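You operate a simulated robot arm through the tools that you are given. There is no shell and no other tool. Be economical: measure what you need, move in short steps, check, and stop when the job is done.

You run a simulated robot arm. Do the job below in one go: nothing can be reset, and whatever is moved stays where it is left.

Task
Wind 3 turns of tape onto the brass adapter and stand it in the white tray.
Fine: seat it in the chuck, swing the tape arm on, crank the way of the arrow, swing the arm off again.
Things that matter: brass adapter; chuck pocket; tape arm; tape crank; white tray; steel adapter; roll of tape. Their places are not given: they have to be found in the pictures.

The check looks at the end state, three seconds after you hand in, the way a careful person would. Anything else that was tipped, shoved, dropped, spilled or broken makes it a failure.

Robot
A 7-joint arm with a two-finger parallel gripper, fixed in place. Base frame: the origin is at the foot of the arm, x ahead of it, y to its left, z up; the work surface is at about z = 90. Units: cm, degrees, N and s.
Its first joint turns from -166.0 to 166.0 degrees. Payload 4.4 kg.
The TCP is the grasp point between the finger pads, 2.3 cm short of the fingertips. In the tool frame z runs along the fingers and y along their closing line. The gripper opens to 9.4 cm. The fingers are 3.8 cm wide and 1 cm thick; the gripper's body (5.4 by 9.6 cm) begins 3.9 cm behind the TCP.
Orientation is told as [roll, pitch, yaw] about the base's x, y, z axes, in that order, counted from this pose: with the fingers straight down and closing along the base's y, the tool's x points along the base's -x, its y along +y and its z along -z.

Tools
- The arm moves only by the tool apply_moves. Its argument "targets" is a list of rows, each an object (a shift or turn left out is 0, a gripper value left out holds the last) with "delta_pos": the shift along the tool's x, y, z in cm, a list of three; "angular": the turn, a rotation vector about the tool's x, y, z in degrees, a list of three. In form: [{"delta_pos": [tx, ty, tz], "angular": [wx, wy, wz]}, ...]. A call has 1 to 10 rows; each row is the pose to reach, as a shift and turn from the pose commanded when the call began, along the tool's axes at that moment. "fingers" is the gripper command, from -1 (shut) to 1 (fully open), values between in proportion, set as the call begins (left out, the last holds). Rows are played at 5 a second. More than 5 cm and 8.6 degrees between two rows, or a gripper value outside its range, and nothing of the call is played. A pose out of reach is approached as far as the arm can. The call stops where the force on the tool passes 50 N (or 10 N more than at its start, if that is more) or the arm is blocked; 0.2 s more then pass. Each finger travels about 7.2 cm/s and halts on what it meets, pressing with about 21 N; the grip force reading is that of the motor and also rises with nothing between the fingers. The clock runs only during rows and for 0.2 s after the last one: add rows that repeat a pose to give the fingers time. It gives the time, the measured TCP pose, the force on the tool (base axes), the opening and the grip force at its end, in the units of the frame above (readings bear some noise), and new pictures: "pictures" is both (left out), scene, wrist or none.
- Cameras (640 x 400 px; columns grow to the right, rows downward): "scene" is fixed at [22.01, 49.97, 167.46]; the picture's right is [-0.19, -0.98, 0.00], its down [-0.58, 0.11, -0.81] and it looks along [0.79, -0.16, -0.59] (base axes); focal length 360 px, centre (320, 200). "wrist" rides on the gripper at [-3.9, 0, -4.4] in the tool frame; the picture's right is [0.00, -1.00, 0.00], its down [0.97, 0.00, -0.24] and it looks along [0.24, 0.00, 0.97] (tool axes); focal length 218 px, centre (320, 200).
- measure_at(camera, pixels): for up to 12 pixels [column, row] of the newest picture of that camera ("zoom" is the newest enlarged one), the place [x, y, z] in the base frame of the surface seen there, good to about 0.2 cm. It takes no simulated time.
- enlarge(camera, box): a new picture of the part [left, top, right, bottom] of that camera's present view, enlarged. It takes no simulated time.
- sign_off(): hands the job in; it is judged then, once.

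Go step by step. Measure first, check grasps and placings, and put right what went wrong. The budget is 80 turns and 150 pictures, counting those below and the enlarged ones. Unless the task says otherwise, let go and move clear before handing in, and close with one line.

The tools are called after ">>>" by a JSON object that holds its "method" and its "body". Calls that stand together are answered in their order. apply_moves: Moves the arm, as the interface text tells. Its arguments: {"type":"object","properties":{"targets":{"type":"array","items":{"type":"object","properties":{"delta_pos":{"type":"array","items":{"type":"number"}},"angular":{"type":"array","items":{"type":"number"}}}}},"fingers":{"type":"number"},"pictures":{"type":"string","enum":["both","scene","wrist","none"]}},"required":["targets"]} The other tools are called the same way: measure_at (camera, pixels) gives the place of the surface under pixels of a picture; enlarge (camera, box) takes an enlarged picture of a part of a camera's view; sign_off () hands the job in.

At the start:

```text
time: 0.0
ee_pos: [80.68, 1.86, 118.39]
tool_rot: [0.0, 0.0, -0.1]
ft_force: [-0.6, 0.5, -0.8]
gripper_width: 9.39
gripper_force: 0.1
```

scene: 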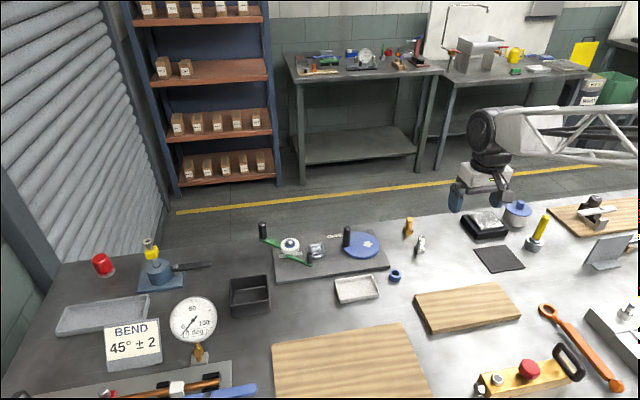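
wrist: 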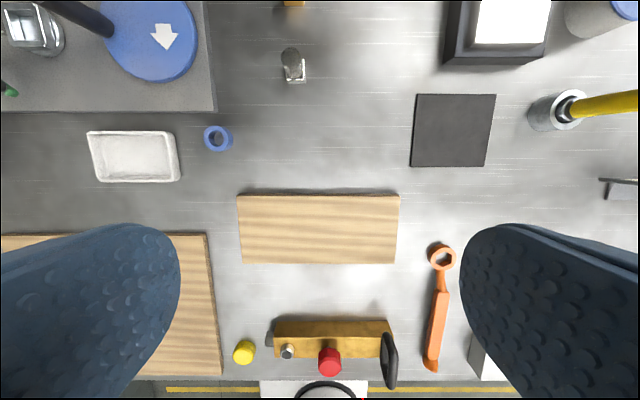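

The scene shows the tape fixture around (320,250), with a brass-looking part at (408,226) and a steel one at (420,243). I'll enlarge both areas.

>>> {"method": "enlarge", "body": {"camera": "scene", "box": [240, 205, 400, 305]}}

>>> {"method": "enlarge", "body": {"camera": "scene", "box": [380, 205, 460, 255]}}

>>> {"method": "measure_at", "body": {"camera": "scene", "pixels": [[408, 220], [408, 233], [420, 238], [420, 250], [290, 243], [316, 249], [265, 241], [308, 263], [347, 230], [361, 244], [356, 290], [395, 276]]}}

```text
4.00 times, centred on (320, 255) of scene
```

zoom: 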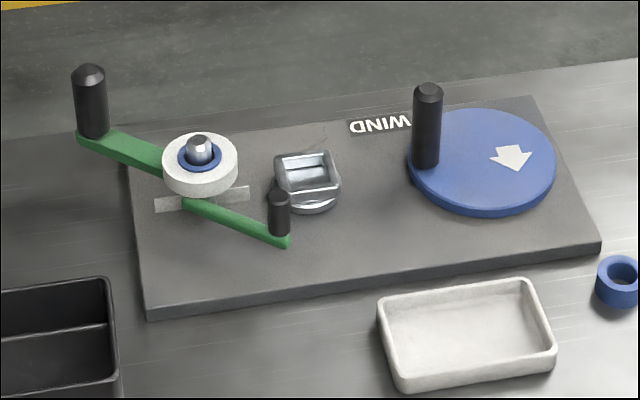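

```text
8.00 times, centred on (420, 230) of scene
```

zoom: 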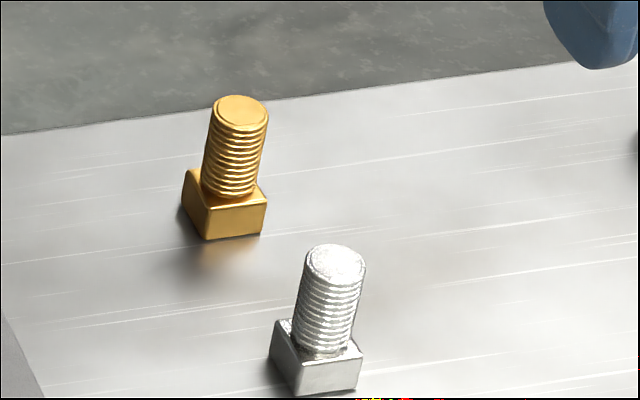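

```text
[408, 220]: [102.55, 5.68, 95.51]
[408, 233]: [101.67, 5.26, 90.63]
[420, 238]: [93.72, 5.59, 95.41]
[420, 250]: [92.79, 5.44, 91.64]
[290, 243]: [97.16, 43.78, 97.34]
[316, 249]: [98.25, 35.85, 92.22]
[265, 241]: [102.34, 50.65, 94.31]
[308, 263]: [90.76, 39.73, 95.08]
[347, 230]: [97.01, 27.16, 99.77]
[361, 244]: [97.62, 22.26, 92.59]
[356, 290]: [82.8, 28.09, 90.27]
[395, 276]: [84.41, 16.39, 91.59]
```

The brass adapter is at about (102, 5.3) and the fixture is around (98, 36), both near the edge of reach. I'll move over the fixture to look with the wrist camera.

>>> {"method": "apply_moves", "body": {"targets": [{"delta_pos": [0, 4.5, 0]}, {"delta_pos": [0, 9, 0]}, {"delta_pos": [0, 13.5, 0]}, {"delta_pos": [0, 18, 0]}, {"delta_pos": [0, 22.5, 0]}, {"delta_pos": [0, 27, 0]}, {"delta_pos": [-2, 31.5, 0]}, {"delta_pos": [-4, 34, 0]}, {"delta_pos": [-4, 34, 0]}]}}

```text
time: 2.0
ee_pos: [84.81, 36.25, 118.27]
tool_rot: [0.1, 0.0, -0.1]
ft_force: [-0.2, 0.3, -0.9]
gripper_width: 9.38
gripper_force: 0.0
```

scene: 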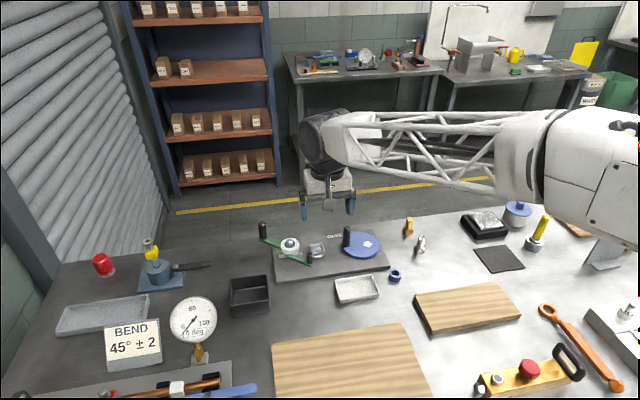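
wrist: 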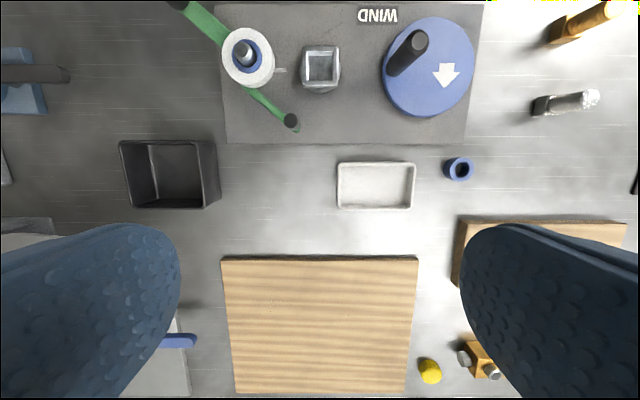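

>>> {"method": "enlarge", "body": {"camera": "wrist", "box": [160, 0, 320, 100]}}

>>> {"method": "enlarge", "body": {"camera": "wrist", "box": [280, 0, 490, 131]}}

>>> {"method": "measure_at", "body": {"camera": "wrist", "pixels": [[320, 66], [306, 50], [336, 50], [334, 84], [307, 85], [242, 56], [291, 121], [419, 41], [428, 66], [376, 185], [448, 76], [180, 3]]}}

```text
4.00 times, centred on (240, 50) of wrist
```

zoom: 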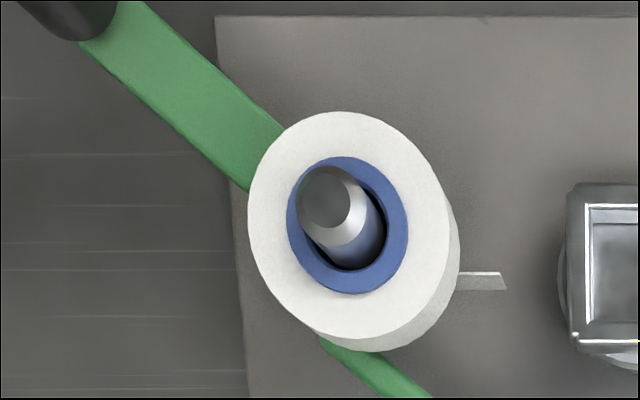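

```text
3.05 times, centred on (385, 66) of wrist
```

zoom: 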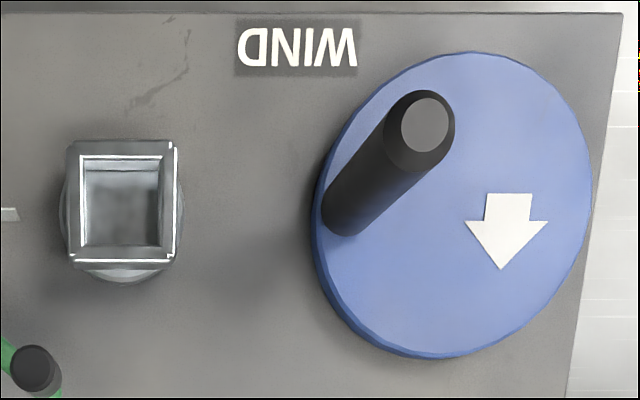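

```text
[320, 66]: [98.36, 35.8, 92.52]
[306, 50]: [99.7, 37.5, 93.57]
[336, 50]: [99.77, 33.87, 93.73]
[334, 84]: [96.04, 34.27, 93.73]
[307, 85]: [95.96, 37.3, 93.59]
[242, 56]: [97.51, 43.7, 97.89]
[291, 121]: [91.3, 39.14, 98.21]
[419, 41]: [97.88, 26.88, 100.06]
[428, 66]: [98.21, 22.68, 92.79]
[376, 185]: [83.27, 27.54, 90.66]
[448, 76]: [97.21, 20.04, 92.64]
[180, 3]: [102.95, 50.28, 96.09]
```

The pocket is axis-aligned at about (98, 35.7). The crank turns clockwise seen from above, about (98.2, 22.6) with radius 4.3. The arm's pivot looks like the short post at (91.3, 39.1). Next I'll go to the brass adapter with the tool tilted outwards to test the reach.

>>> {"method": "apply_moves", "body": {"targets": [{"delta_pos": [0, -4.5, 0], "angular": [0, -4, 0]}, {"delta_pos": [0, -9, 0], "angular": [0, -8, 0]}, {"delta_pos": [0, -13.5, 0], "angular": [0, -12, 0]}, {"delta_pos": [0, -18, 0], "angular": [0, -16, 0]}, {"delta_pos": [0, -22.5, 0], "angular": [0, -20, 0]}, {"delta_pos": [-1, -27, 0], "angular": [0, -25, 0]}, {"delta_pos": [-2, -31, 3], "angular": [0, -30, 0]}, {"delta_pos": [-3, -31, 6], "angular": [0, -30, 0]}, {"delta_pos": [-3, -31, 6], "angular": [0, -30, 0]}]}}

```text
refused: row 7 steps farther than a row can; nothing moved
```

>>> {"method": "apply_moves", "body": {"targets": [{"delta_pos": [0, -4.5, 0], "angular": [0, -4, 0]}, {"delta_pos": [0, -9, 0], "angular": [0, -8, 0]}, {"delta_pos": [0, -13.5, 0], "angular": [0, -12, 0]}, {"delta_pos": [0, -18, 0], "angular": [0, -16, 0]}, {"delta_pos": [0, -22.5, 0], "angular": [0, -20, 0]}, {"delta_pos": [-1, -27, 0], "angular": [0, -25, 0]}, {"delta_pos": [-2, -31, 1], "angular": [0, -30, 0]}, {"delta_pos": [-3, -31, 5], "angular": [0, -30, 0]}, {"delta_pos": [-3, -31, 5], "angular": [0, -30, 0]}]}}

```text
time: 4.0
ee_pos: [87.85, 4.98, 113.27]
tool_rot: [0.0, -30.1, 0.2]
ft_force: [-0.4, -0.1, -0.1]
gripper_width: 9.4
gripper_force: 0.1
```

scene: 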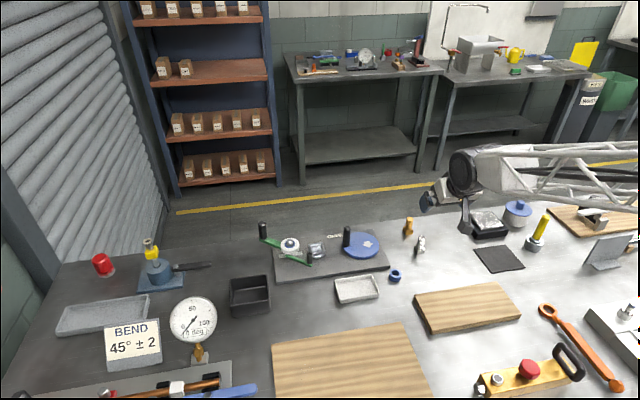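
wrist: 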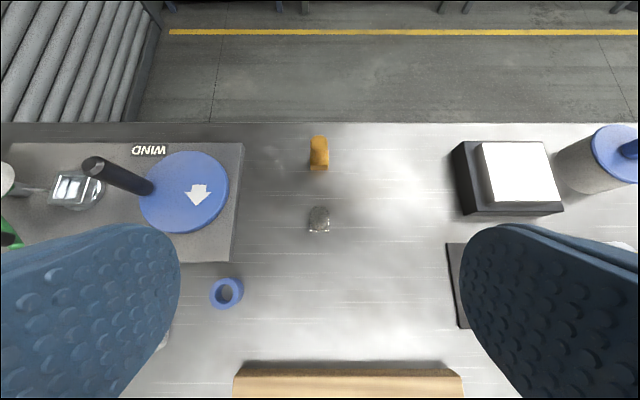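

>>> {"method": "enlarge", "body": {"camera": "wrist", "box": [280, 120, 360, 240]}}

>>> {"method": "measure_at", "body": {"camera": "wrist", "pixels": [[318, 140], [311, 169], [326, 169], [312, 158], [326, 158], [319, 164], [319, 209], [311, 229], [328, 229], [319, 122], [319, 200]]}}

```text
3.33 times, centred on (320, 180) of wrist
```

zoom: 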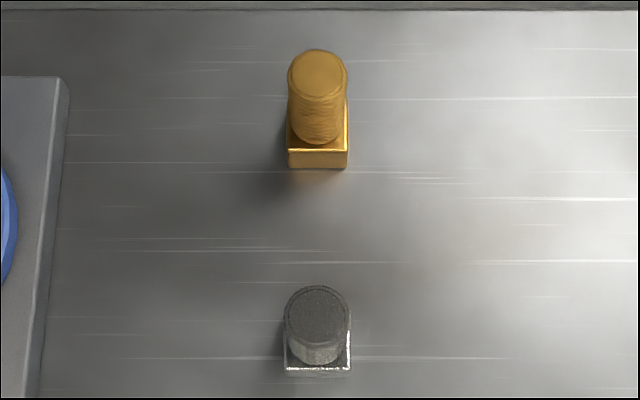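

```text
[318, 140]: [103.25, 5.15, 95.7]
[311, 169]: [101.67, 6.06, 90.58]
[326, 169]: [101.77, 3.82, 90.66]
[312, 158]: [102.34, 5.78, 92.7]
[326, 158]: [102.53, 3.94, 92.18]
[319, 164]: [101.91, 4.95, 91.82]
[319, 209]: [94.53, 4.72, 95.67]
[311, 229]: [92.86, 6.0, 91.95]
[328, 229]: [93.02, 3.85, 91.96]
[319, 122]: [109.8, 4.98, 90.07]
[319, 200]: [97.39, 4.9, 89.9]
```

The brass adapter is axis-aligned: centre about (102.85, 5.0), base 2.25 cm wide, top at about 95.8. I'll approach above it at a 30° tilt to test the reach.

>>> {"method": "apply_moves", "body": {"targets": [{"delta_pos": [-1.8, 0, 4.3]}, {"delta_pos": [-3.7, 0, 8.6]}, {"delta_pos": [-5.5, 0, 13]}, {"delta_pos": [-7.34, 0, 17.29]}, {"delta_pos": [-7.34, 0, 17.29]}]}}

```text
time: 5.2
ee_pos: [102.78, 4.7, 101.73]
tool_rot: [0.1, -30.0, 0.1]
ft_force: [0.2, 0.4, 0.2]
gripper_width: 9.43
gripper_force: 0.0
```

scene: 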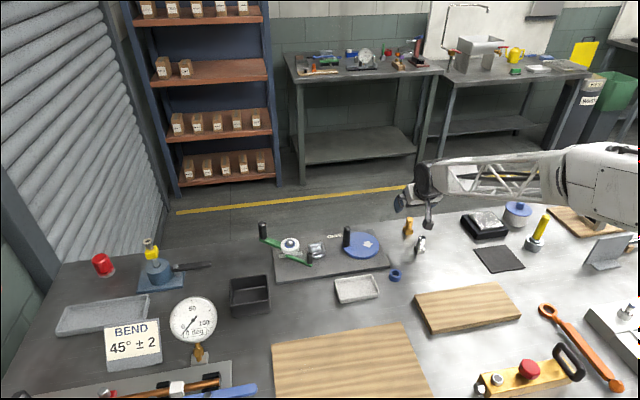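
wrist: 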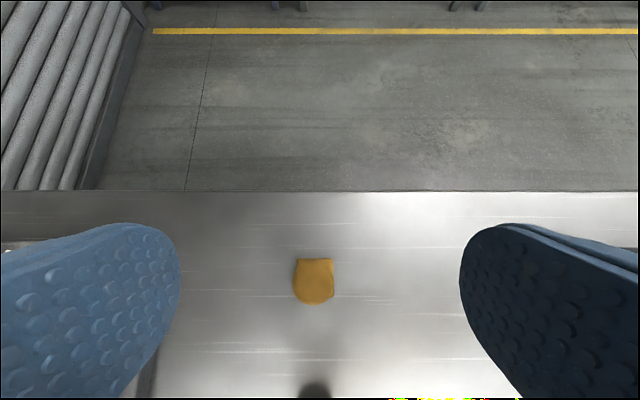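

>>> {"method": "measure_at", "body": {"camera": "wrist", "pixels": [[297, 259], [331, 259], [314, 290], [314, 302], [296, 285], [332, 285], [296, 270], [332, 270]]}}

>>> {"method": "enlarge", "body": {"camera": "wrist", "box": [274, 240, 354, 320]}}

```text
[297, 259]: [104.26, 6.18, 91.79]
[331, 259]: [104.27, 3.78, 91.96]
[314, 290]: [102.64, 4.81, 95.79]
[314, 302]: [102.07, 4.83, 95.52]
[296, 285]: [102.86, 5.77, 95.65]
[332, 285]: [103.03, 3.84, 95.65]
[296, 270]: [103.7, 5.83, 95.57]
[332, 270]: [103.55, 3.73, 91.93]
```

```text
5.00 times, centred on (314, 280) of wrist
```

zoom: 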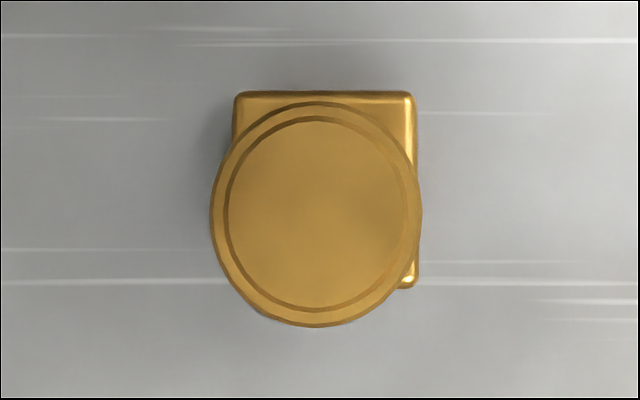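

The reach is fine. The thread's centre is at about (103.0, 4.85). I'll descend straight down and close.

>>> {"method": "apply_moves", "body": {"targets": [{"delta_pos": [1.6, 0, 3.0]}, {"delta_pos": [2.8, 0, 5.0]}, {"delta_pos": [3.33, 0, 6.16]}, {"delta_pos": [3.33, 0, 6.16]}], "pictures": "both"}}

>>> {"method": "apply_moves", "body": {"targets": [{"delta_pos": [0, 0, 0]}, {"delta_pos": [0, 0, 0]}, {"delta_pos": [0, 0, 0]}, {"delta_pos": [0, 0, 0]}, {"delta_pos": [0, 0, 0]}], "fingers": -1}}

```text
time: 6.2
ee_pos: [102.76, 4.67, 95.03]
tool_rot: [-0.1, -30.0, 0.0]
ft_force: [-1.0, -0.3, 0.2]
gripper_width: 9.41
gripper_force: 0.1
```

scene: 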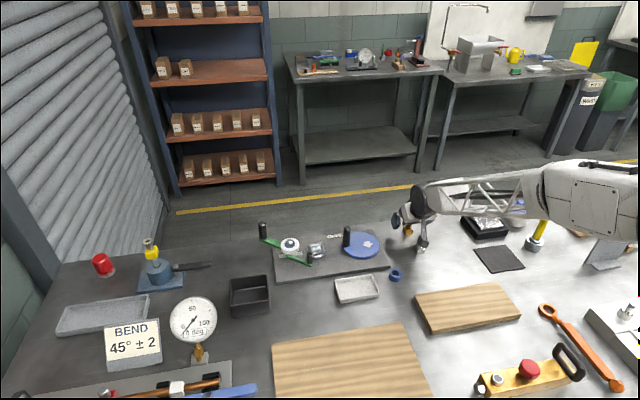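
wrist: 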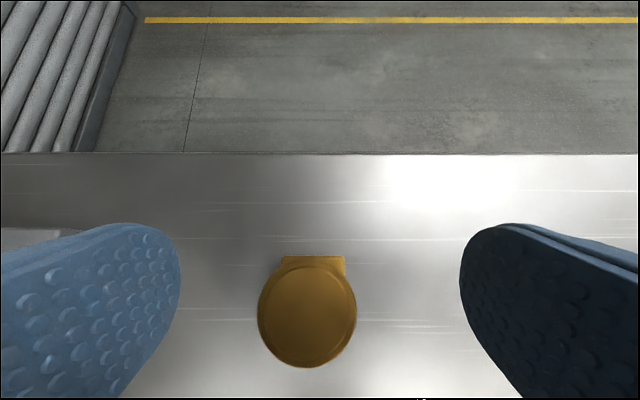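

```text
time: 7.4
ee_pos: [102.84, 4.75, 95.12]
tool_rot: [0.1, -30.0, 0.0]
ft_force: [-0.5, -1.2, 0.2]
gripper_width: 2.0
gripper_force: 21.2
```

scene: 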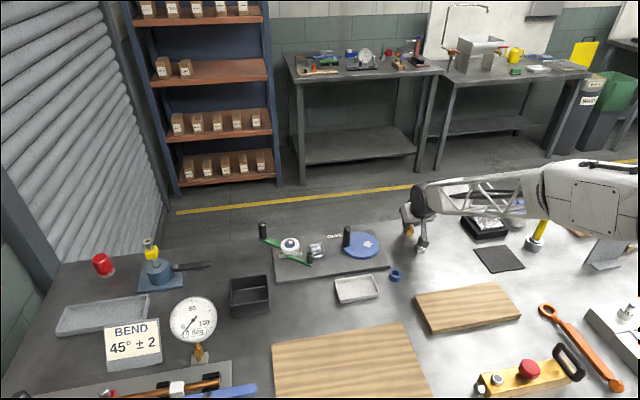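
wrist: 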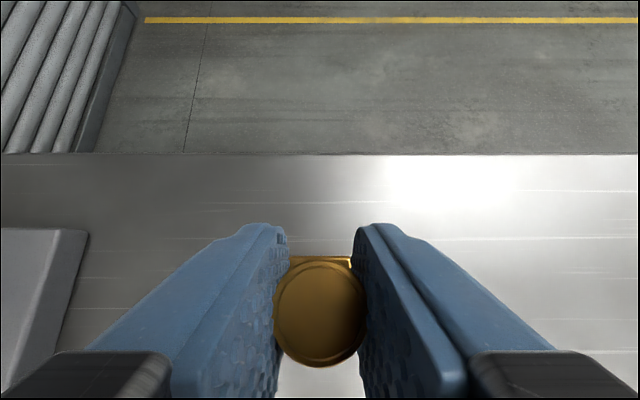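

The grip holds at 2.0 cm width. I'll lift straight up and carry it towards the chuck.

>>> {"method": "apply_moves", "body": {"targets": [{"delta_pos": [-1, 0, -1.73]}, {"delta_pos": [-3, 0, -5.2]}, {"delta_pos": [-5, 0, -8.66]}, {"delta_pos": [-7, 0, -12.12]}, {"delta_pos": [-6.2, 4, -12.6]}, {"delta_pos": [-5.4, 8.5, -13]}, {"delta_pos": [-4.5, 13, -13.5]}, {"delta_pos": [-3.6, 17.5, -14]}, {"delta_pos": [-2.67, 21, -14.62]}], "pictures": "none"}}

>>> {"method": "apply_moves", "body": {"targets": [{"delta_pos": [0, 4, 0]}, {"delta_pos": [0, 8, 0]}, {"delta_pos": [0, 10, 0]}, {"delta_pos": [0, 10, 0]}]}}

```text
time: 9.4
ee_pos: [97.56, 25.69, 108.97]
tool_rot: [-0.1, -30.0, 0.1]
ft_force: [-0.6, 0.8, -1.4]
gripper_width: 2.0
gripper_force: 21.1
```

```text
time: 10.4
ee_pos: [97.71, 35.72, 109.12]
tool_rot: [0.0, -30.0, 0.0]
ft_force: [-0.3, 0.6, -0.8]
gripper_width: 2.0
gripper_force: 21.1
```

scene: 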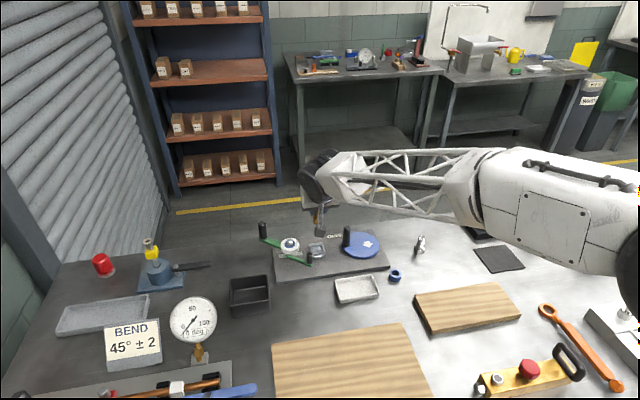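
wrist: 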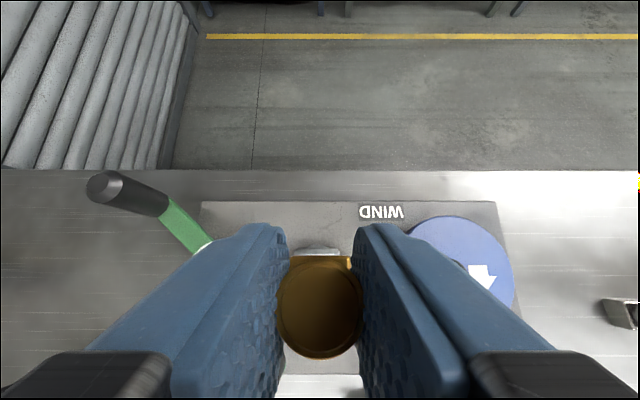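

The adapter is held above the chuck. I'll measure the pocket rim again in the scene zoom before lowering.

>>> {"method": "enlarge", "body": {"camera": "scene", "box": [286, 205, 350, 270]}}

```text
6.15 times, centred on (318, 238) of scene
```

zoom: 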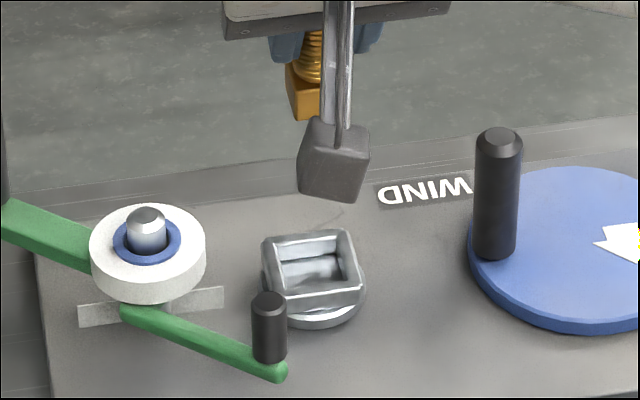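

>>> {"method": "measure_at", "body": {"camera": "zoom", "pixels": [[345, 150], [340, 195], [330, 60], [305, 110], [262, 242], [355, 232], [363, 300], [290, 312], [310, 275], [145, 215], [268, 300], [90, 315]]}}

```text
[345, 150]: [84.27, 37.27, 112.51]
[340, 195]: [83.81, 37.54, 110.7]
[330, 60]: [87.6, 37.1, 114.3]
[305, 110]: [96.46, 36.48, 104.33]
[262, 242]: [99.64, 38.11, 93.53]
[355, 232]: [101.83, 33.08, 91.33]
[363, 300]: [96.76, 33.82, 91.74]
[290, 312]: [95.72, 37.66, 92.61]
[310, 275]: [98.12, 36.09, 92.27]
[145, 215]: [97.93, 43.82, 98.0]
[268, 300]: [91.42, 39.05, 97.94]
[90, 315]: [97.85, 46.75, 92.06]
```

>>> {"method": "apply_moves", "body": {"targets": [{"delta_pos": [2, 0, 3.46]}, {"delta_pos": [4, 0, 6.93]}, {"delta_pos": [4.55, 0, 7.88]}, {"delta_pos": [4.55, 0, 7.88]}]}}

>>> {"method": "enlarge", "body": {"camera": "scene", "box": [296, 220, 346, 270]}}

>>> {"method": "enlarge", "body": {"camera": "wrist", "box": [240, 220, 400, 320]}}

```text
time: 11.4
ee_pos: [97.79, 35.69, 100.03]
tool_rot: [0.0, -30.0, 0.0]
ft_force: [0.2, -0.2, -0.2]
gripper_width: 2.0
gripper_force: 20.6
```

scene: 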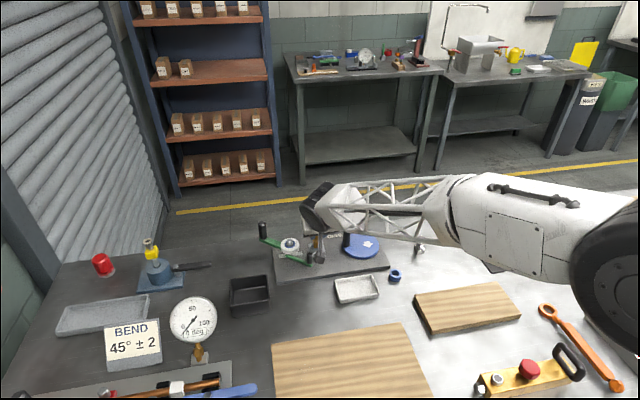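
wrist: 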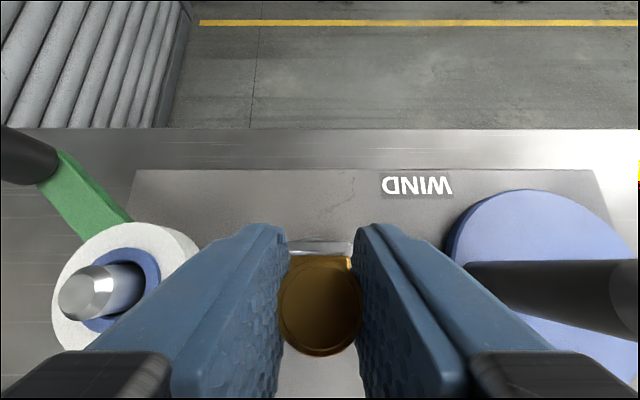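

```text
8.00 times, centred on (321, 245) of scene
```

zoom: 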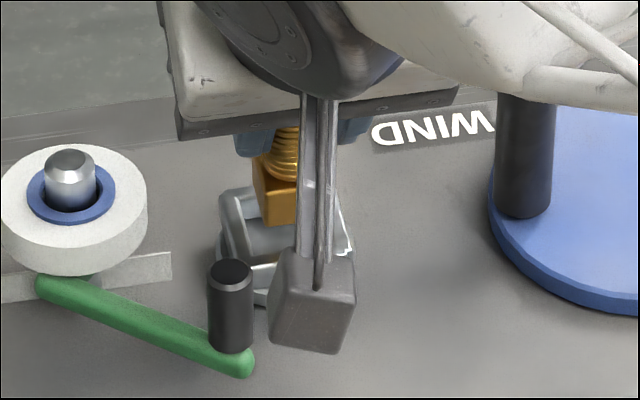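

```text
4.00 times, centred on (320, 270) of wrist
```

zoom: 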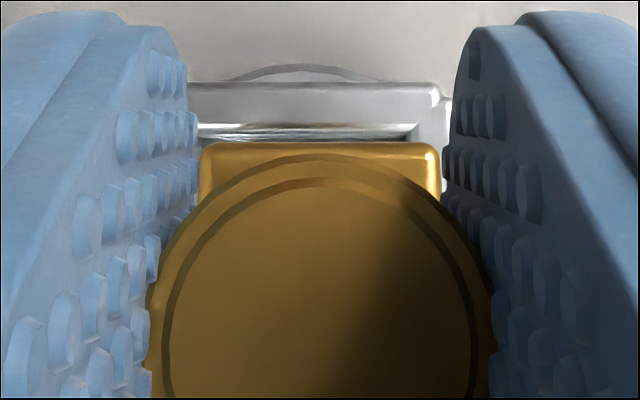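

>>> {"method": "measure_at", "body": {"camera": "zoom", "pixels": [[437, 90], [418, 124], [300, 88], [300, 118], [300, 132], [210, 124], [320, 148], [430, 148], [210, 150], [195, 90], [450, 120]]}}

```text
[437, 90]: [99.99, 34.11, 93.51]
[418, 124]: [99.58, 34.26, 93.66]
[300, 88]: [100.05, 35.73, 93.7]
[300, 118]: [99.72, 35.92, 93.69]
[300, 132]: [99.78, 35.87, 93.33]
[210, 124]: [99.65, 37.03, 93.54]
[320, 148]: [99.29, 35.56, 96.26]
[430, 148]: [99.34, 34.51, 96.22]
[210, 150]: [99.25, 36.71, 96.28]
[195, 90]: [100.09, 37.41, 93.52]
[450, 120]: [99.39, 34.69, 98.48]
```

Adapter and pocket are aligned to within 0.1 cm. I'll lower it into the pocket.

>>> {"method": "apply_moves", "body": {"targets": [{"delta_pos": [0.55, 0, 0.8]}, {"delta_pos": [0.9, 0, 1.4]}, {"delta_pos": [1.15, 0, 1.83]}, {"delta_pos": [1.3, 0, 2.09]}, {"delta_pos": [1.4, 0, 2.26]}, {"delta_pos": [1.4, 0, 2.26]}]}}

>>> {"method": "enlarge", "body": {"camera": "wrist", "box": [240, 220, 400, 320]}}

```text
time: 12.4
ee_pos: [97.83, 35.86, 98.24]
tool_rot: [0.2, -30.5, 0.0]
ft_force: [0.0, -1.4, 4.4]
gripper_width: 2.03
gripper_force: 20.5
stopped in row 4: the force on the tool passed its limit (the readings are from after the stop); the commanded pose is now the measured one
```

scene: 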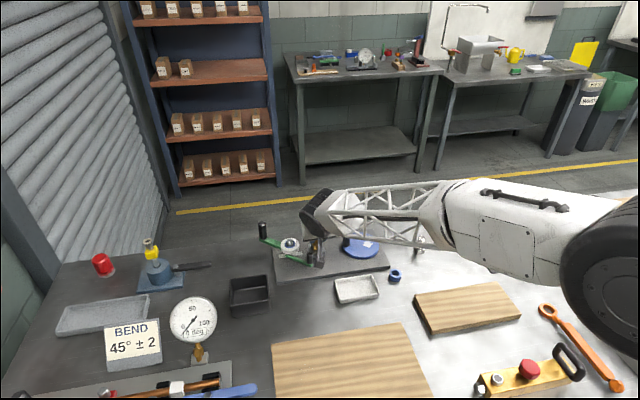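
wrist: 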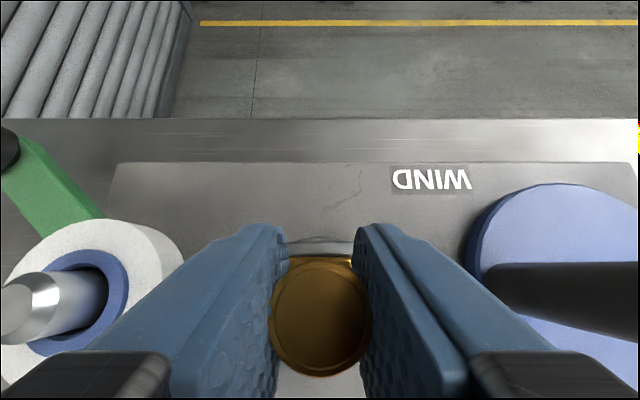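

```text
4.00 times, centred on (320, 270) of wrist
```

zoom: 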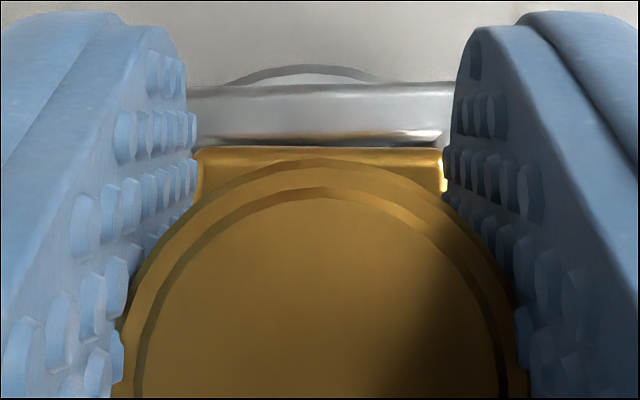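

>>> {"method": "measure_at", "body": {"camera": "zoom", "pixels": [[300, 90], [300, 128], [300, 138], [210, 152], [320, 152], [435, 152], [320, 250], [250, 350], [450, 330], [440, 90], [195, 90]]}}

>>> {"method": "enlarge", "body": {"camera": "scene", "box": [296, 225, 346, 275]}}

```text
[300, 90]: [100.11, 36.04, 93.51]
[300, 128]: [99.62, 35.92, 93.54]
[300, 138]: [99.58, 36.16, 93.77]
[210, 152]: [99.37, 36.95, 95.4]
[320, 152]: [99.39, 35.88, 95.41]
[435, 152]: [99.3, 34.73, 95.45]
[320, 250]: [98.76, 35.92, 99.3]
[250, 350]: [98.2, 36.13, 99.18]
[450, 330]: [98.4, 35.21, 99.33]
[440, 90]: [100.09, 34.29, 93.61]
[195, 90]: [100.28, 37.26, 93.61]
```

```text
8.00 times, centred on (321, 250) of scene
```

zoom: 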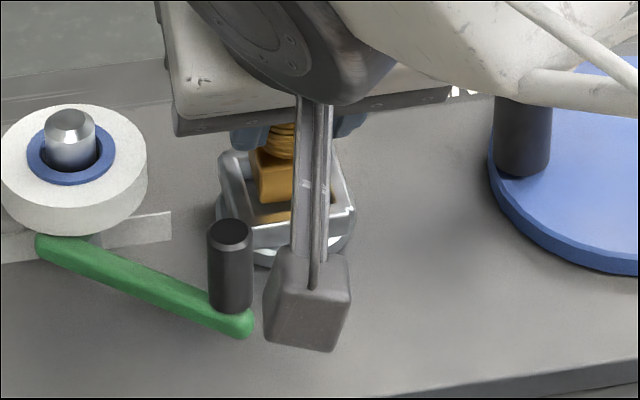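

The adapter stopped at bottom z of about 93.5, so it is resting on the rim. I'll measure the front gap in the scene zoom.

>>> {"method": "enlarge", "body": {"camera": "scene", "box": [306, 236, 342, 260]}}

>>> {"method": "measure_at", "body": {"camera": "scene", "pixels": [[315, 247], [316, 249], [316, 251], [318, 253], [312, 247], [310, 246], [310, 249]]}}

```text
16.00 times, centred on (324, 248) of scene
```

zoom: 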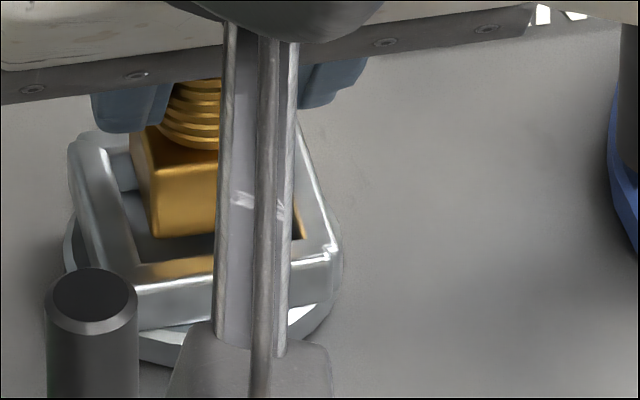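

```text
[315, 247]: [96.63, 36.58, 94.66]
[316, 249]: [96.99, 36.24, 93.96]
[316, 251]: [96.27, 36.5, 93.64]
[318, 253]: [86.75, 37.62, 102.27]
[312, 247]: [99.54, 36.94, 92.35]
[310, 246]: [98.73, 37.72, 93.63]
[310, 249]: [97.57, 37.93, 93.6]
```

The adapter sits 0.25 cm too far forward (front face 97.0, pocket near edge 96.3). I'll lift slightly, shift back 0.25 and lower again.

>>> {"method": "apply_moves", "body": {"targets": [{"delta_pos": [-0.3, 0, -0.5], "angular": [0, 0.5, 0]}, {"delta_pos": [-0.1, 0, -0.65], "angular": [0, 0.5, 0]}, {"delta_pos": [0.22, 0, -0.12], "angular": [0, 0.5, 0]}, {"delta_pos": [0.47, 0, 0.31], "angular": [0, 0.5, 0]}, {"delta_pos": [0.72, 0, 0.74], "angular": [0, 0.5, 0]}, {"delta_pos": [0.77, 0, 0.83], "angular": [0, 0.5, 0]}]}}

>>> {"method": "enlarge", "body": {"camera": "scene", "box": [306, 236, 342, 260]}}

```text
time: 13.6
ee_pos: [97.86, 35.96, 98.26]
tool_rot: [0.4, -30.4, -0.1]
ft_force: [0.0, -0.8, 4.5]
gripper_width: 2.03
gripper_force: 21.6
stopped in row 5: the force on the tool passed its limit (the readings are from after the stop); the commanded pose is now the measured one
```

scene: 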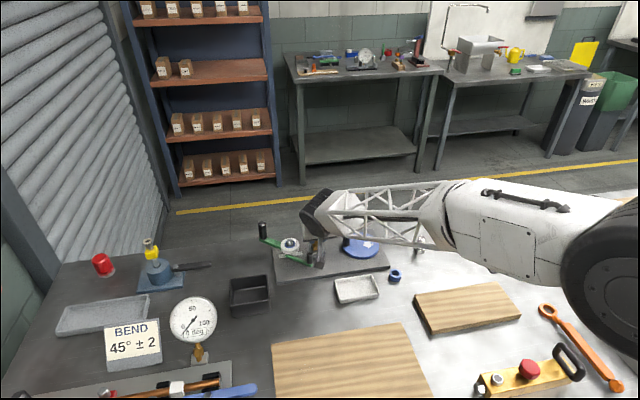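
wrist: 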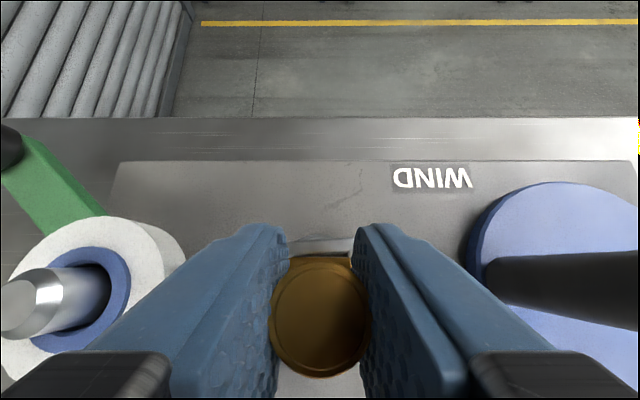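

```text
16.00 times, centred on (324, 248) of scene
```

zoom: 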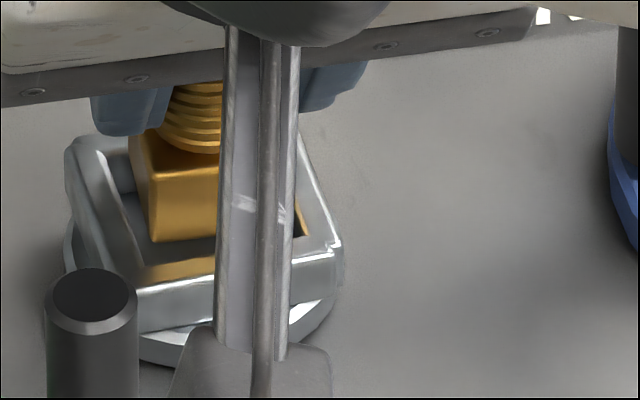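

>>> {"method": "measure_at", "body": {"camera": "zoom", "pixels": [[185, 175], [185, 225], [185, 237], [180, 250], [180, 270], [180, 282], [115, 175], [90, 160], [140, 180], [200, 110]]}}

>>> {"method": "measure_at", "body": {"camera": "wrist", "pixels": [[320, 290], [320, 320], [320, 350], [320, 259], [345, 258], [296, 258], [320, 250], [320, 243]]}}

```text
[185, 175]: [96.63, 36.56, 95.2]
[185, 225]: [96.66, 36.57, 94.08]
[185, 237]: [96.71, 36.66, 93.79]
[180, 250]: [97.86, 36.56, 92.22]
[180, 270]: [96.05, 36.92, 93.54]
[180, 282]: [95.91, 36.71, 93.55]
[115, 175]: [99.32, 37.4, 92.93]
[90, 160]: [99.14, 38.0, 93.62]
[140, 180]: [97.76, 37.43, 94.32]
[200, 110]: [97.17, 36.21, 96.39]
```

```text
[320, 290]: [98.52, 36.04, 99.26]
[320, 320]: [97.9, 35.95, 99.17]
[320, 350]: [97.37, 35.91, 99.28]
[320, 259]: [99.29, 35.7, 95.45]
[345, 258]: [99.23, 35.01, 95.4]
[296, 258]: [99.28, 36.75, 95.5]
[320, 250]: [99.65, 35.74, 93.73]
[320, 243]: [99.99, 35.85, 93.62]
```

The adapter's bottom is still at about 93.6. The reaction force points to −y, which suggests contact with the left wall. I'll lift a little, nudge −y 0.25 and lower.

>>> {"method": "apply_moves", "body": {"targets": [{"delta_pos": [-0.25, 0, -0.43], "angular": [-0.4, 0.4, 0]}, {"delta_pos": [-0.25, -0.25, -0.43], "angular": [-0.4, 0.4, 0]}, {"delta_pos": [0.09, -0.25, 0.0], "angular": [-0.4, 0.4, 0]}, {"delta_pos": [0.34, -0.25, 0.43], "angular": [-0.4, 0.4, 0]}, {"delta_pos": [0.59, -0.25, 0.86], "angular": [-0.4, 0.4, 0]}, {"delta_pos": [0.64, -0.25, 0.95], "angular": [-0.4, 0.4, 0]}]}}

>>> {"method": "enlarge", "body": {"camera": "scene", "box": [306, 236, 342, 260]}}

>>> {"method": "enlarge", "body": {"camera": "wrist", "box": [280, 230, 360, 280]}}

```text
time: 14.7
ee_pos: [98.02, 35.71, 98.38]
tool_rot: [1.0, -30.5, -0.2]
ft_force: [0.3, -1.0, 5.0]
gripper_width: 2.01
gripper_force: 21.2
stopped in row 5: the force on the tool passed its limit (the readings are from after the stop); the commanded pose is now the measured one
```

scene: 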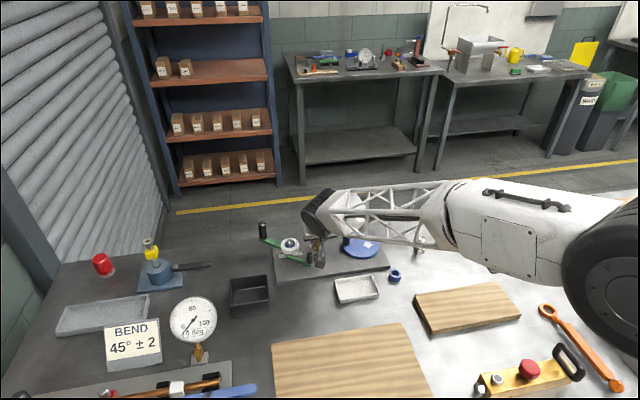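
wrist: 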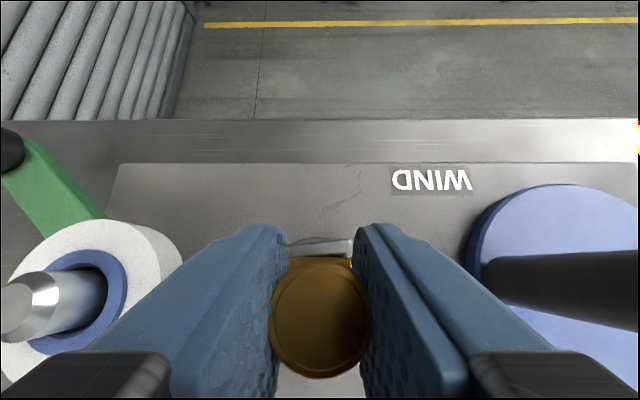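

```text
16.00 times, centred on (324, 248) of scene
```

zoom: 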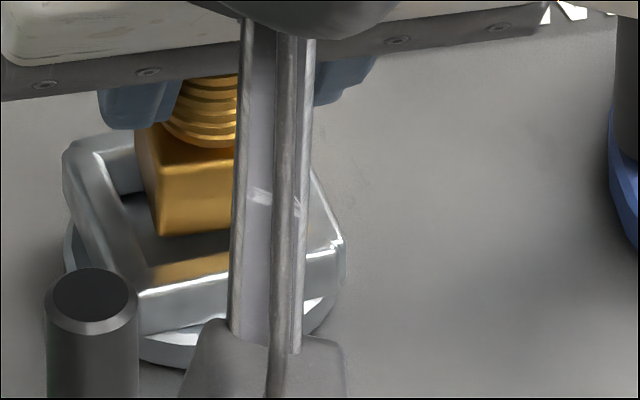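

```text
8.00 times, centred on (320, 255) of wrist
```

zoom: 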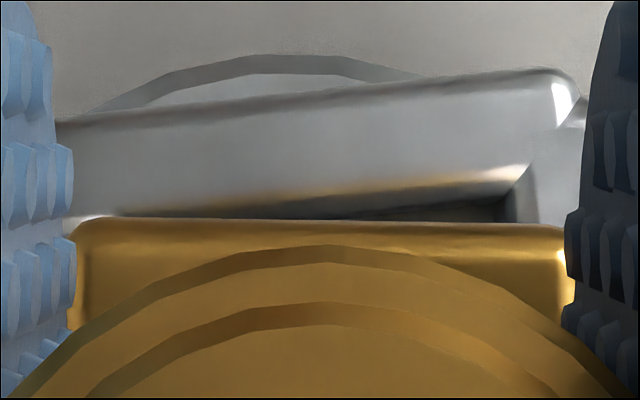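

The chuck has turned about 6° under the contact, so the pocket is free to rotate. I'll measure its far corners.

>>> {"method": "measure_at", "body": {"camera": "zoom", "pixels": [[520, 172], [530, 165], [300, 190], [110, 214], [565, 80], [60, 125], [300, 100], [500, 215], [80, 225], [560, 235], [540, 215]]}}

```text
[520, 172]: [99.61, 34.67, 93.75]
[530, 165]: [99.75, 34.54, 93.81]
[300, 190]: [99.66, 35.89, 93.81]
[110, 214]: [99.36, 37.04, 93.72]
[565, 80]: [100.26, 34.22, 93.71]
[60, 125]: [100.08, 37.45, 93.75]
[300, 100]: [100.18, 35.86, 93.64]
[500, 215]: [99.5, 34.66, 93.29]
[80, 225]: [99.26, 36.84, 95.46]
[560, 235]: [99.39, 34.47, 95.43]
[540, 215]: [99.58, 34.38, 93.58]
```

The pocket's true centre works out at about (97.93, 36.1), and it is now turned about +5.5°. I'll lift 0.7 cm, shift +0.4 in y, match that yaw and check before lowering.

>>> {"method": "apply_moves", "body": {"targets": [{"delta_pos": [-0.35, 0, -0.6]}, {"delta_pos": [-0.25, 0.4, -0.66], "angular": [-1.9, 0.5, -5.3]}, {"delta_pos": [-0.25, 0.4, -0.66], "angular": [-1.9, 0.5, -5.3]}], "pictures": "wrist"}}

>>> {"method": "enlarge", "body": {"camera": "wrist", "box": [280, 230, 360, 280]}}

>>> {"method": "enlarge", "body": {"camera": "scene", "box": [306, 236, 342, 260]}}

```text
time: 15.5
ee_pos: [97.82, 36.12, 98.94]
tool_rot: [-0.2, -29.9, 6.0]
ft_force: [0.1, 0.4, -1.1]
gripper_width: 2.01
gripper_force: 20.3
```

wrist: 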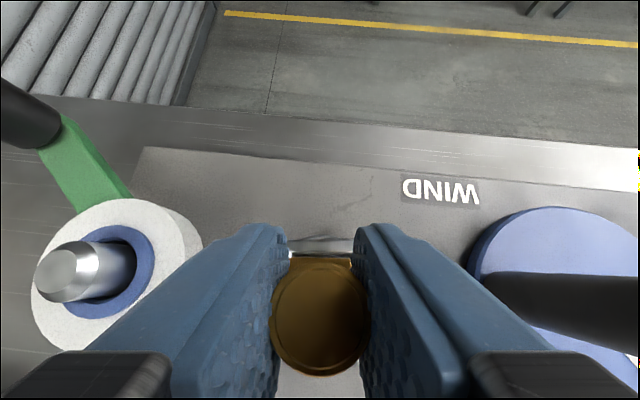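

```text
8.00 times, centred on (320, 255) of wrist
```

zoom: 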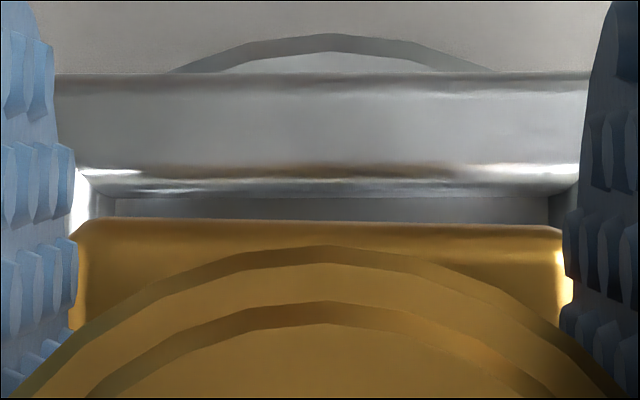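

```text
16.00 times, centred on (324, 248) of scene
```

zoom: 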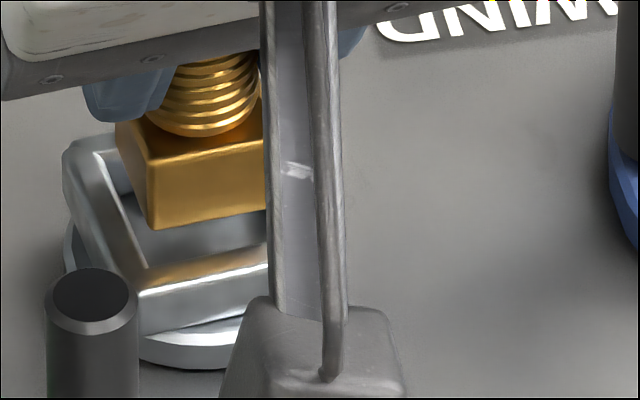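

>>> {"method": "measure_at", "body": {"camera": "zoom", "pixels": [[200, 130], [200, 200], [200, 215], [200, 225], [180, 250], [180, 268], [180, 285]]}}

>>> {"method": "enlarge", "body": {"camera": "wrist", "box": [280, 230, 360, 280]}}

>>> {"method": "measure_at", "body": {"camera": "zoom", "pixels": [[330, 80], [330, 160], [330, 190], [330, 202], [330, 214], [330, 224], [330, 240], [330, 320], [330, 370]]}}

```text
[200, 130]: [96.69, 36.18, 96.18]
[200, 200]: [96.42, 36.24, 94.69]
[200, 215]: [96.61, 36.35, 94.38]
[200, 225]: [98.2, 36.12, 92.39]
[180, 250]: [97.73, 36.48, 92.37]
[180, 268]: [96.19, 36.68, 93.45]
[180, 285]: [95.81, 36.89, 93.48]
```

```text
8.00 times, centred on (320, 255) of wrist
```

zoom: 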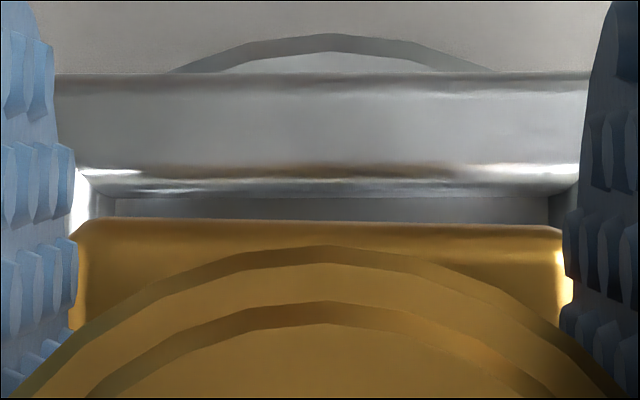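

```text
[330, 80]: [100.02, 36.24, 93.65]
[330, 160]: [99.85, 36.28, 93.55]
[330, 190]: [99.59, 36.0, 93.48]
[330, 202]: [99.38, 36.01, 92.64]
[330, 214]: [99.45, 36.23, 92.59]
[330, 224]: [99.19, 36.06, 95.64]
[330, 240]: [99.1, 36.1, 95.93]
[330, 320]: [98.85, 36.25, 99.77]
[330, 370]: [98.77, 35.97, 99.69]
```

Now it is well matched: base 96.55–99.15, hole 96.3–99.45. I'll lower it straight down 1.9 cm.

>>> {"method": "apply_moves", "body": {"targets": [{"delta_pos": [0.4, 0, 0.69]}, {"delta_pos": [0.6, 0, 1.04]}, {"delta_pos": [0.8, 0, 1.39]}, {"delta_pos": [0.92, 0, 1.6]}, {"delta_pos": [0.98, 0, 1.7]}], "pictures": "wrist"}}

>>> {"method": "enlarge", "body": {"camera": "scene", "box": [306, 236, 342, 260]}}

```text
time: 16.7
ee_pos: [97.79, 36.24, 97.29]
tool_rot: [0.0, -30.2, 6.1]
ft_force: [-0.8, 5.3, 16.8]
gripper_width: 2.01
gripper_force: 20.6
```

wrist: 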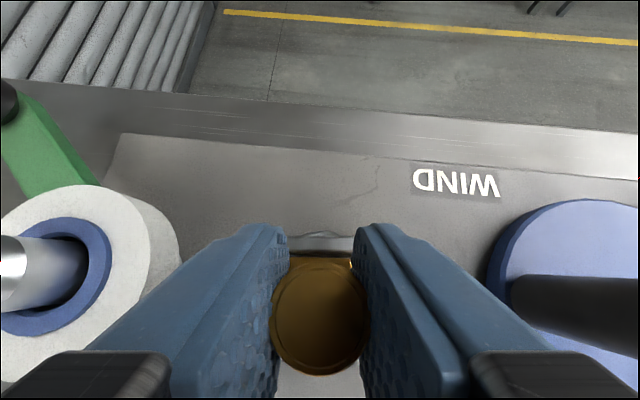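

```text
16.00 times, centred on (324, 248) of scene
```

zoom: 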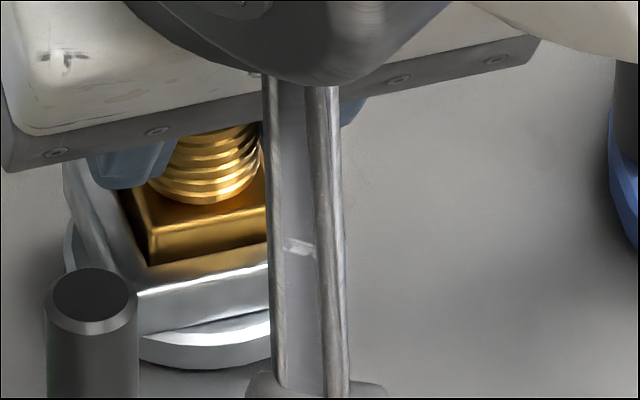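

The adapter is in the pocket and bottomed out at 17 N. I'll open the fingers partway and check.

>>> {"method": "apply_moves", "body": {"targets": [{"delta_pos": [0, 0, 0]}, {"delta_pos": [0, 0, 0]}], "fingers": -0.2, "pictures": "none"}}

>>> {"method": "apply_moves", "body": {"targets": [{"delta_pos": [-0.8, 0, -3]}, {"delta_pos": [-3, 0, -6.5]}, {"delta_pos": [-5, 0, -10]}, {"delta_pos": [-5, 0, -10]}]}}

>>> {"method": "enlarge", "body": {"camera": "scene", "box": [250, 205, 410, 305]}}

```text
time: 17.3
ee_pos: [97.73, 36.09, 96.96]
tool_rot: [-0.3, -30.0, 6.0]
ft_force: [-1.2, 0.2, -0.4]
gripper_width: 3.77
gripper_force: 0.1
```

```text
time: 18.3
ee_pos: [97.32, 36.07, 108.23]
tool_rot: [-0.1, -30.2, 6.0]
ft_force: [-0.2, -0.4, -0.5]
gripper_width: 3.75
gripper_force: 0.1
```

scene: 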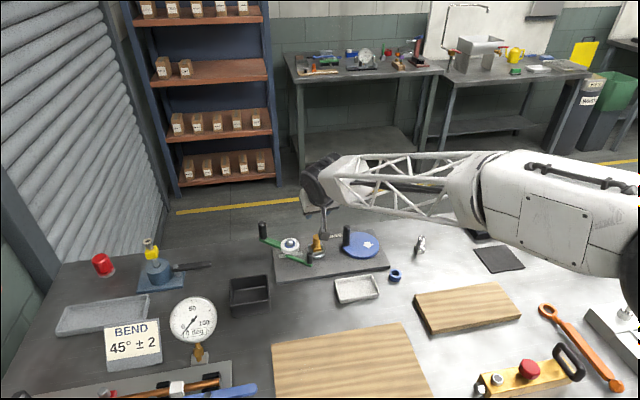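
wrist: 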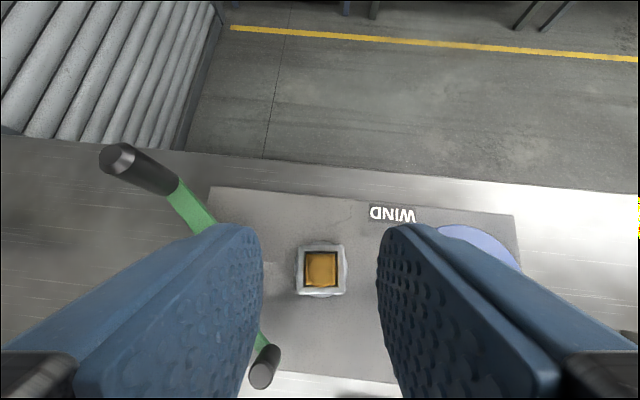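

```text
4.00 times, centred on (330, 255) of scene
```

zoom: 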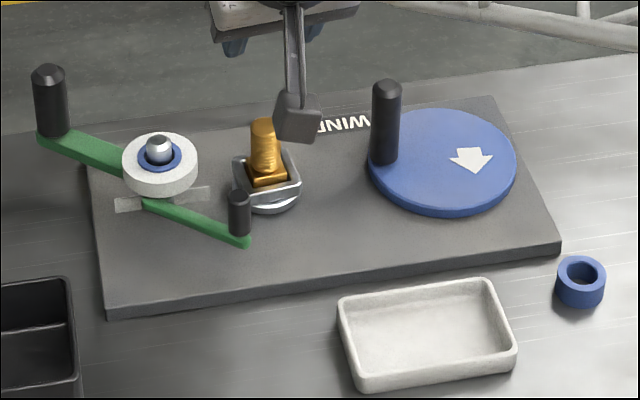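

The adapter is seated upright in the chuck. Next I'll measure the tape arm's tall handle and the things around it.

>>> {"method": "measure_at", "body": {"camera": "zoom", "pixels": [[48, 70], [50, 95], [50, 125], [48, 135], [35, 100], [67, 100], [238, 197], [157, 145], [265, 123], [30, 285], [70, 280], [295, 110]]}}

>>> {"method": "measure_at", "body": {"camera": "wrist", "pixels": [[117, 158], [175, 188], [150, 172], [264, 375], [320, 250], [321, 270], [230, 225]]}}

```text
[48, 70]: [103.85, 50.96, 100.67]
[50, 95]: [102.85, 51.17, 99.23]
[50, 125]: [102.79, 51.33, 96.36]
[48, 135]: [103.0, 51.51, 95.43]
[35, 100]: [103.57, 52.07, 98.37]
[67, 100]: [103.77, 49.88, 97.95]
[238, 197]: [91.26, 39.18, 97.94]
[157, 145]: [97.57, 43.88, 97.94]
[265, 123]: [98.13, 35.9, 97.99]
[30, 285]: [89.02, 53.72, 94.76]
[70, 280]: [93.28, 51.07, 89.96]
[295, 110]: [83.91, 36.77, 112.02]
```

```text
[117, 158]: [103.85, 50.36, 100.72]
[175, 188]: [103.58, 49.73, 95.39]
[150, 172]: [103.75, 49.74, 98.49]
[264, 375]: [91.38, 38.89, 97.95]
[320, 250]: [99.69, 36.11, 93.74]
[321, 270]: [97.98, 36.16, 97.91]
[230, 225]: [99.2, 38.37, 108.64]
```

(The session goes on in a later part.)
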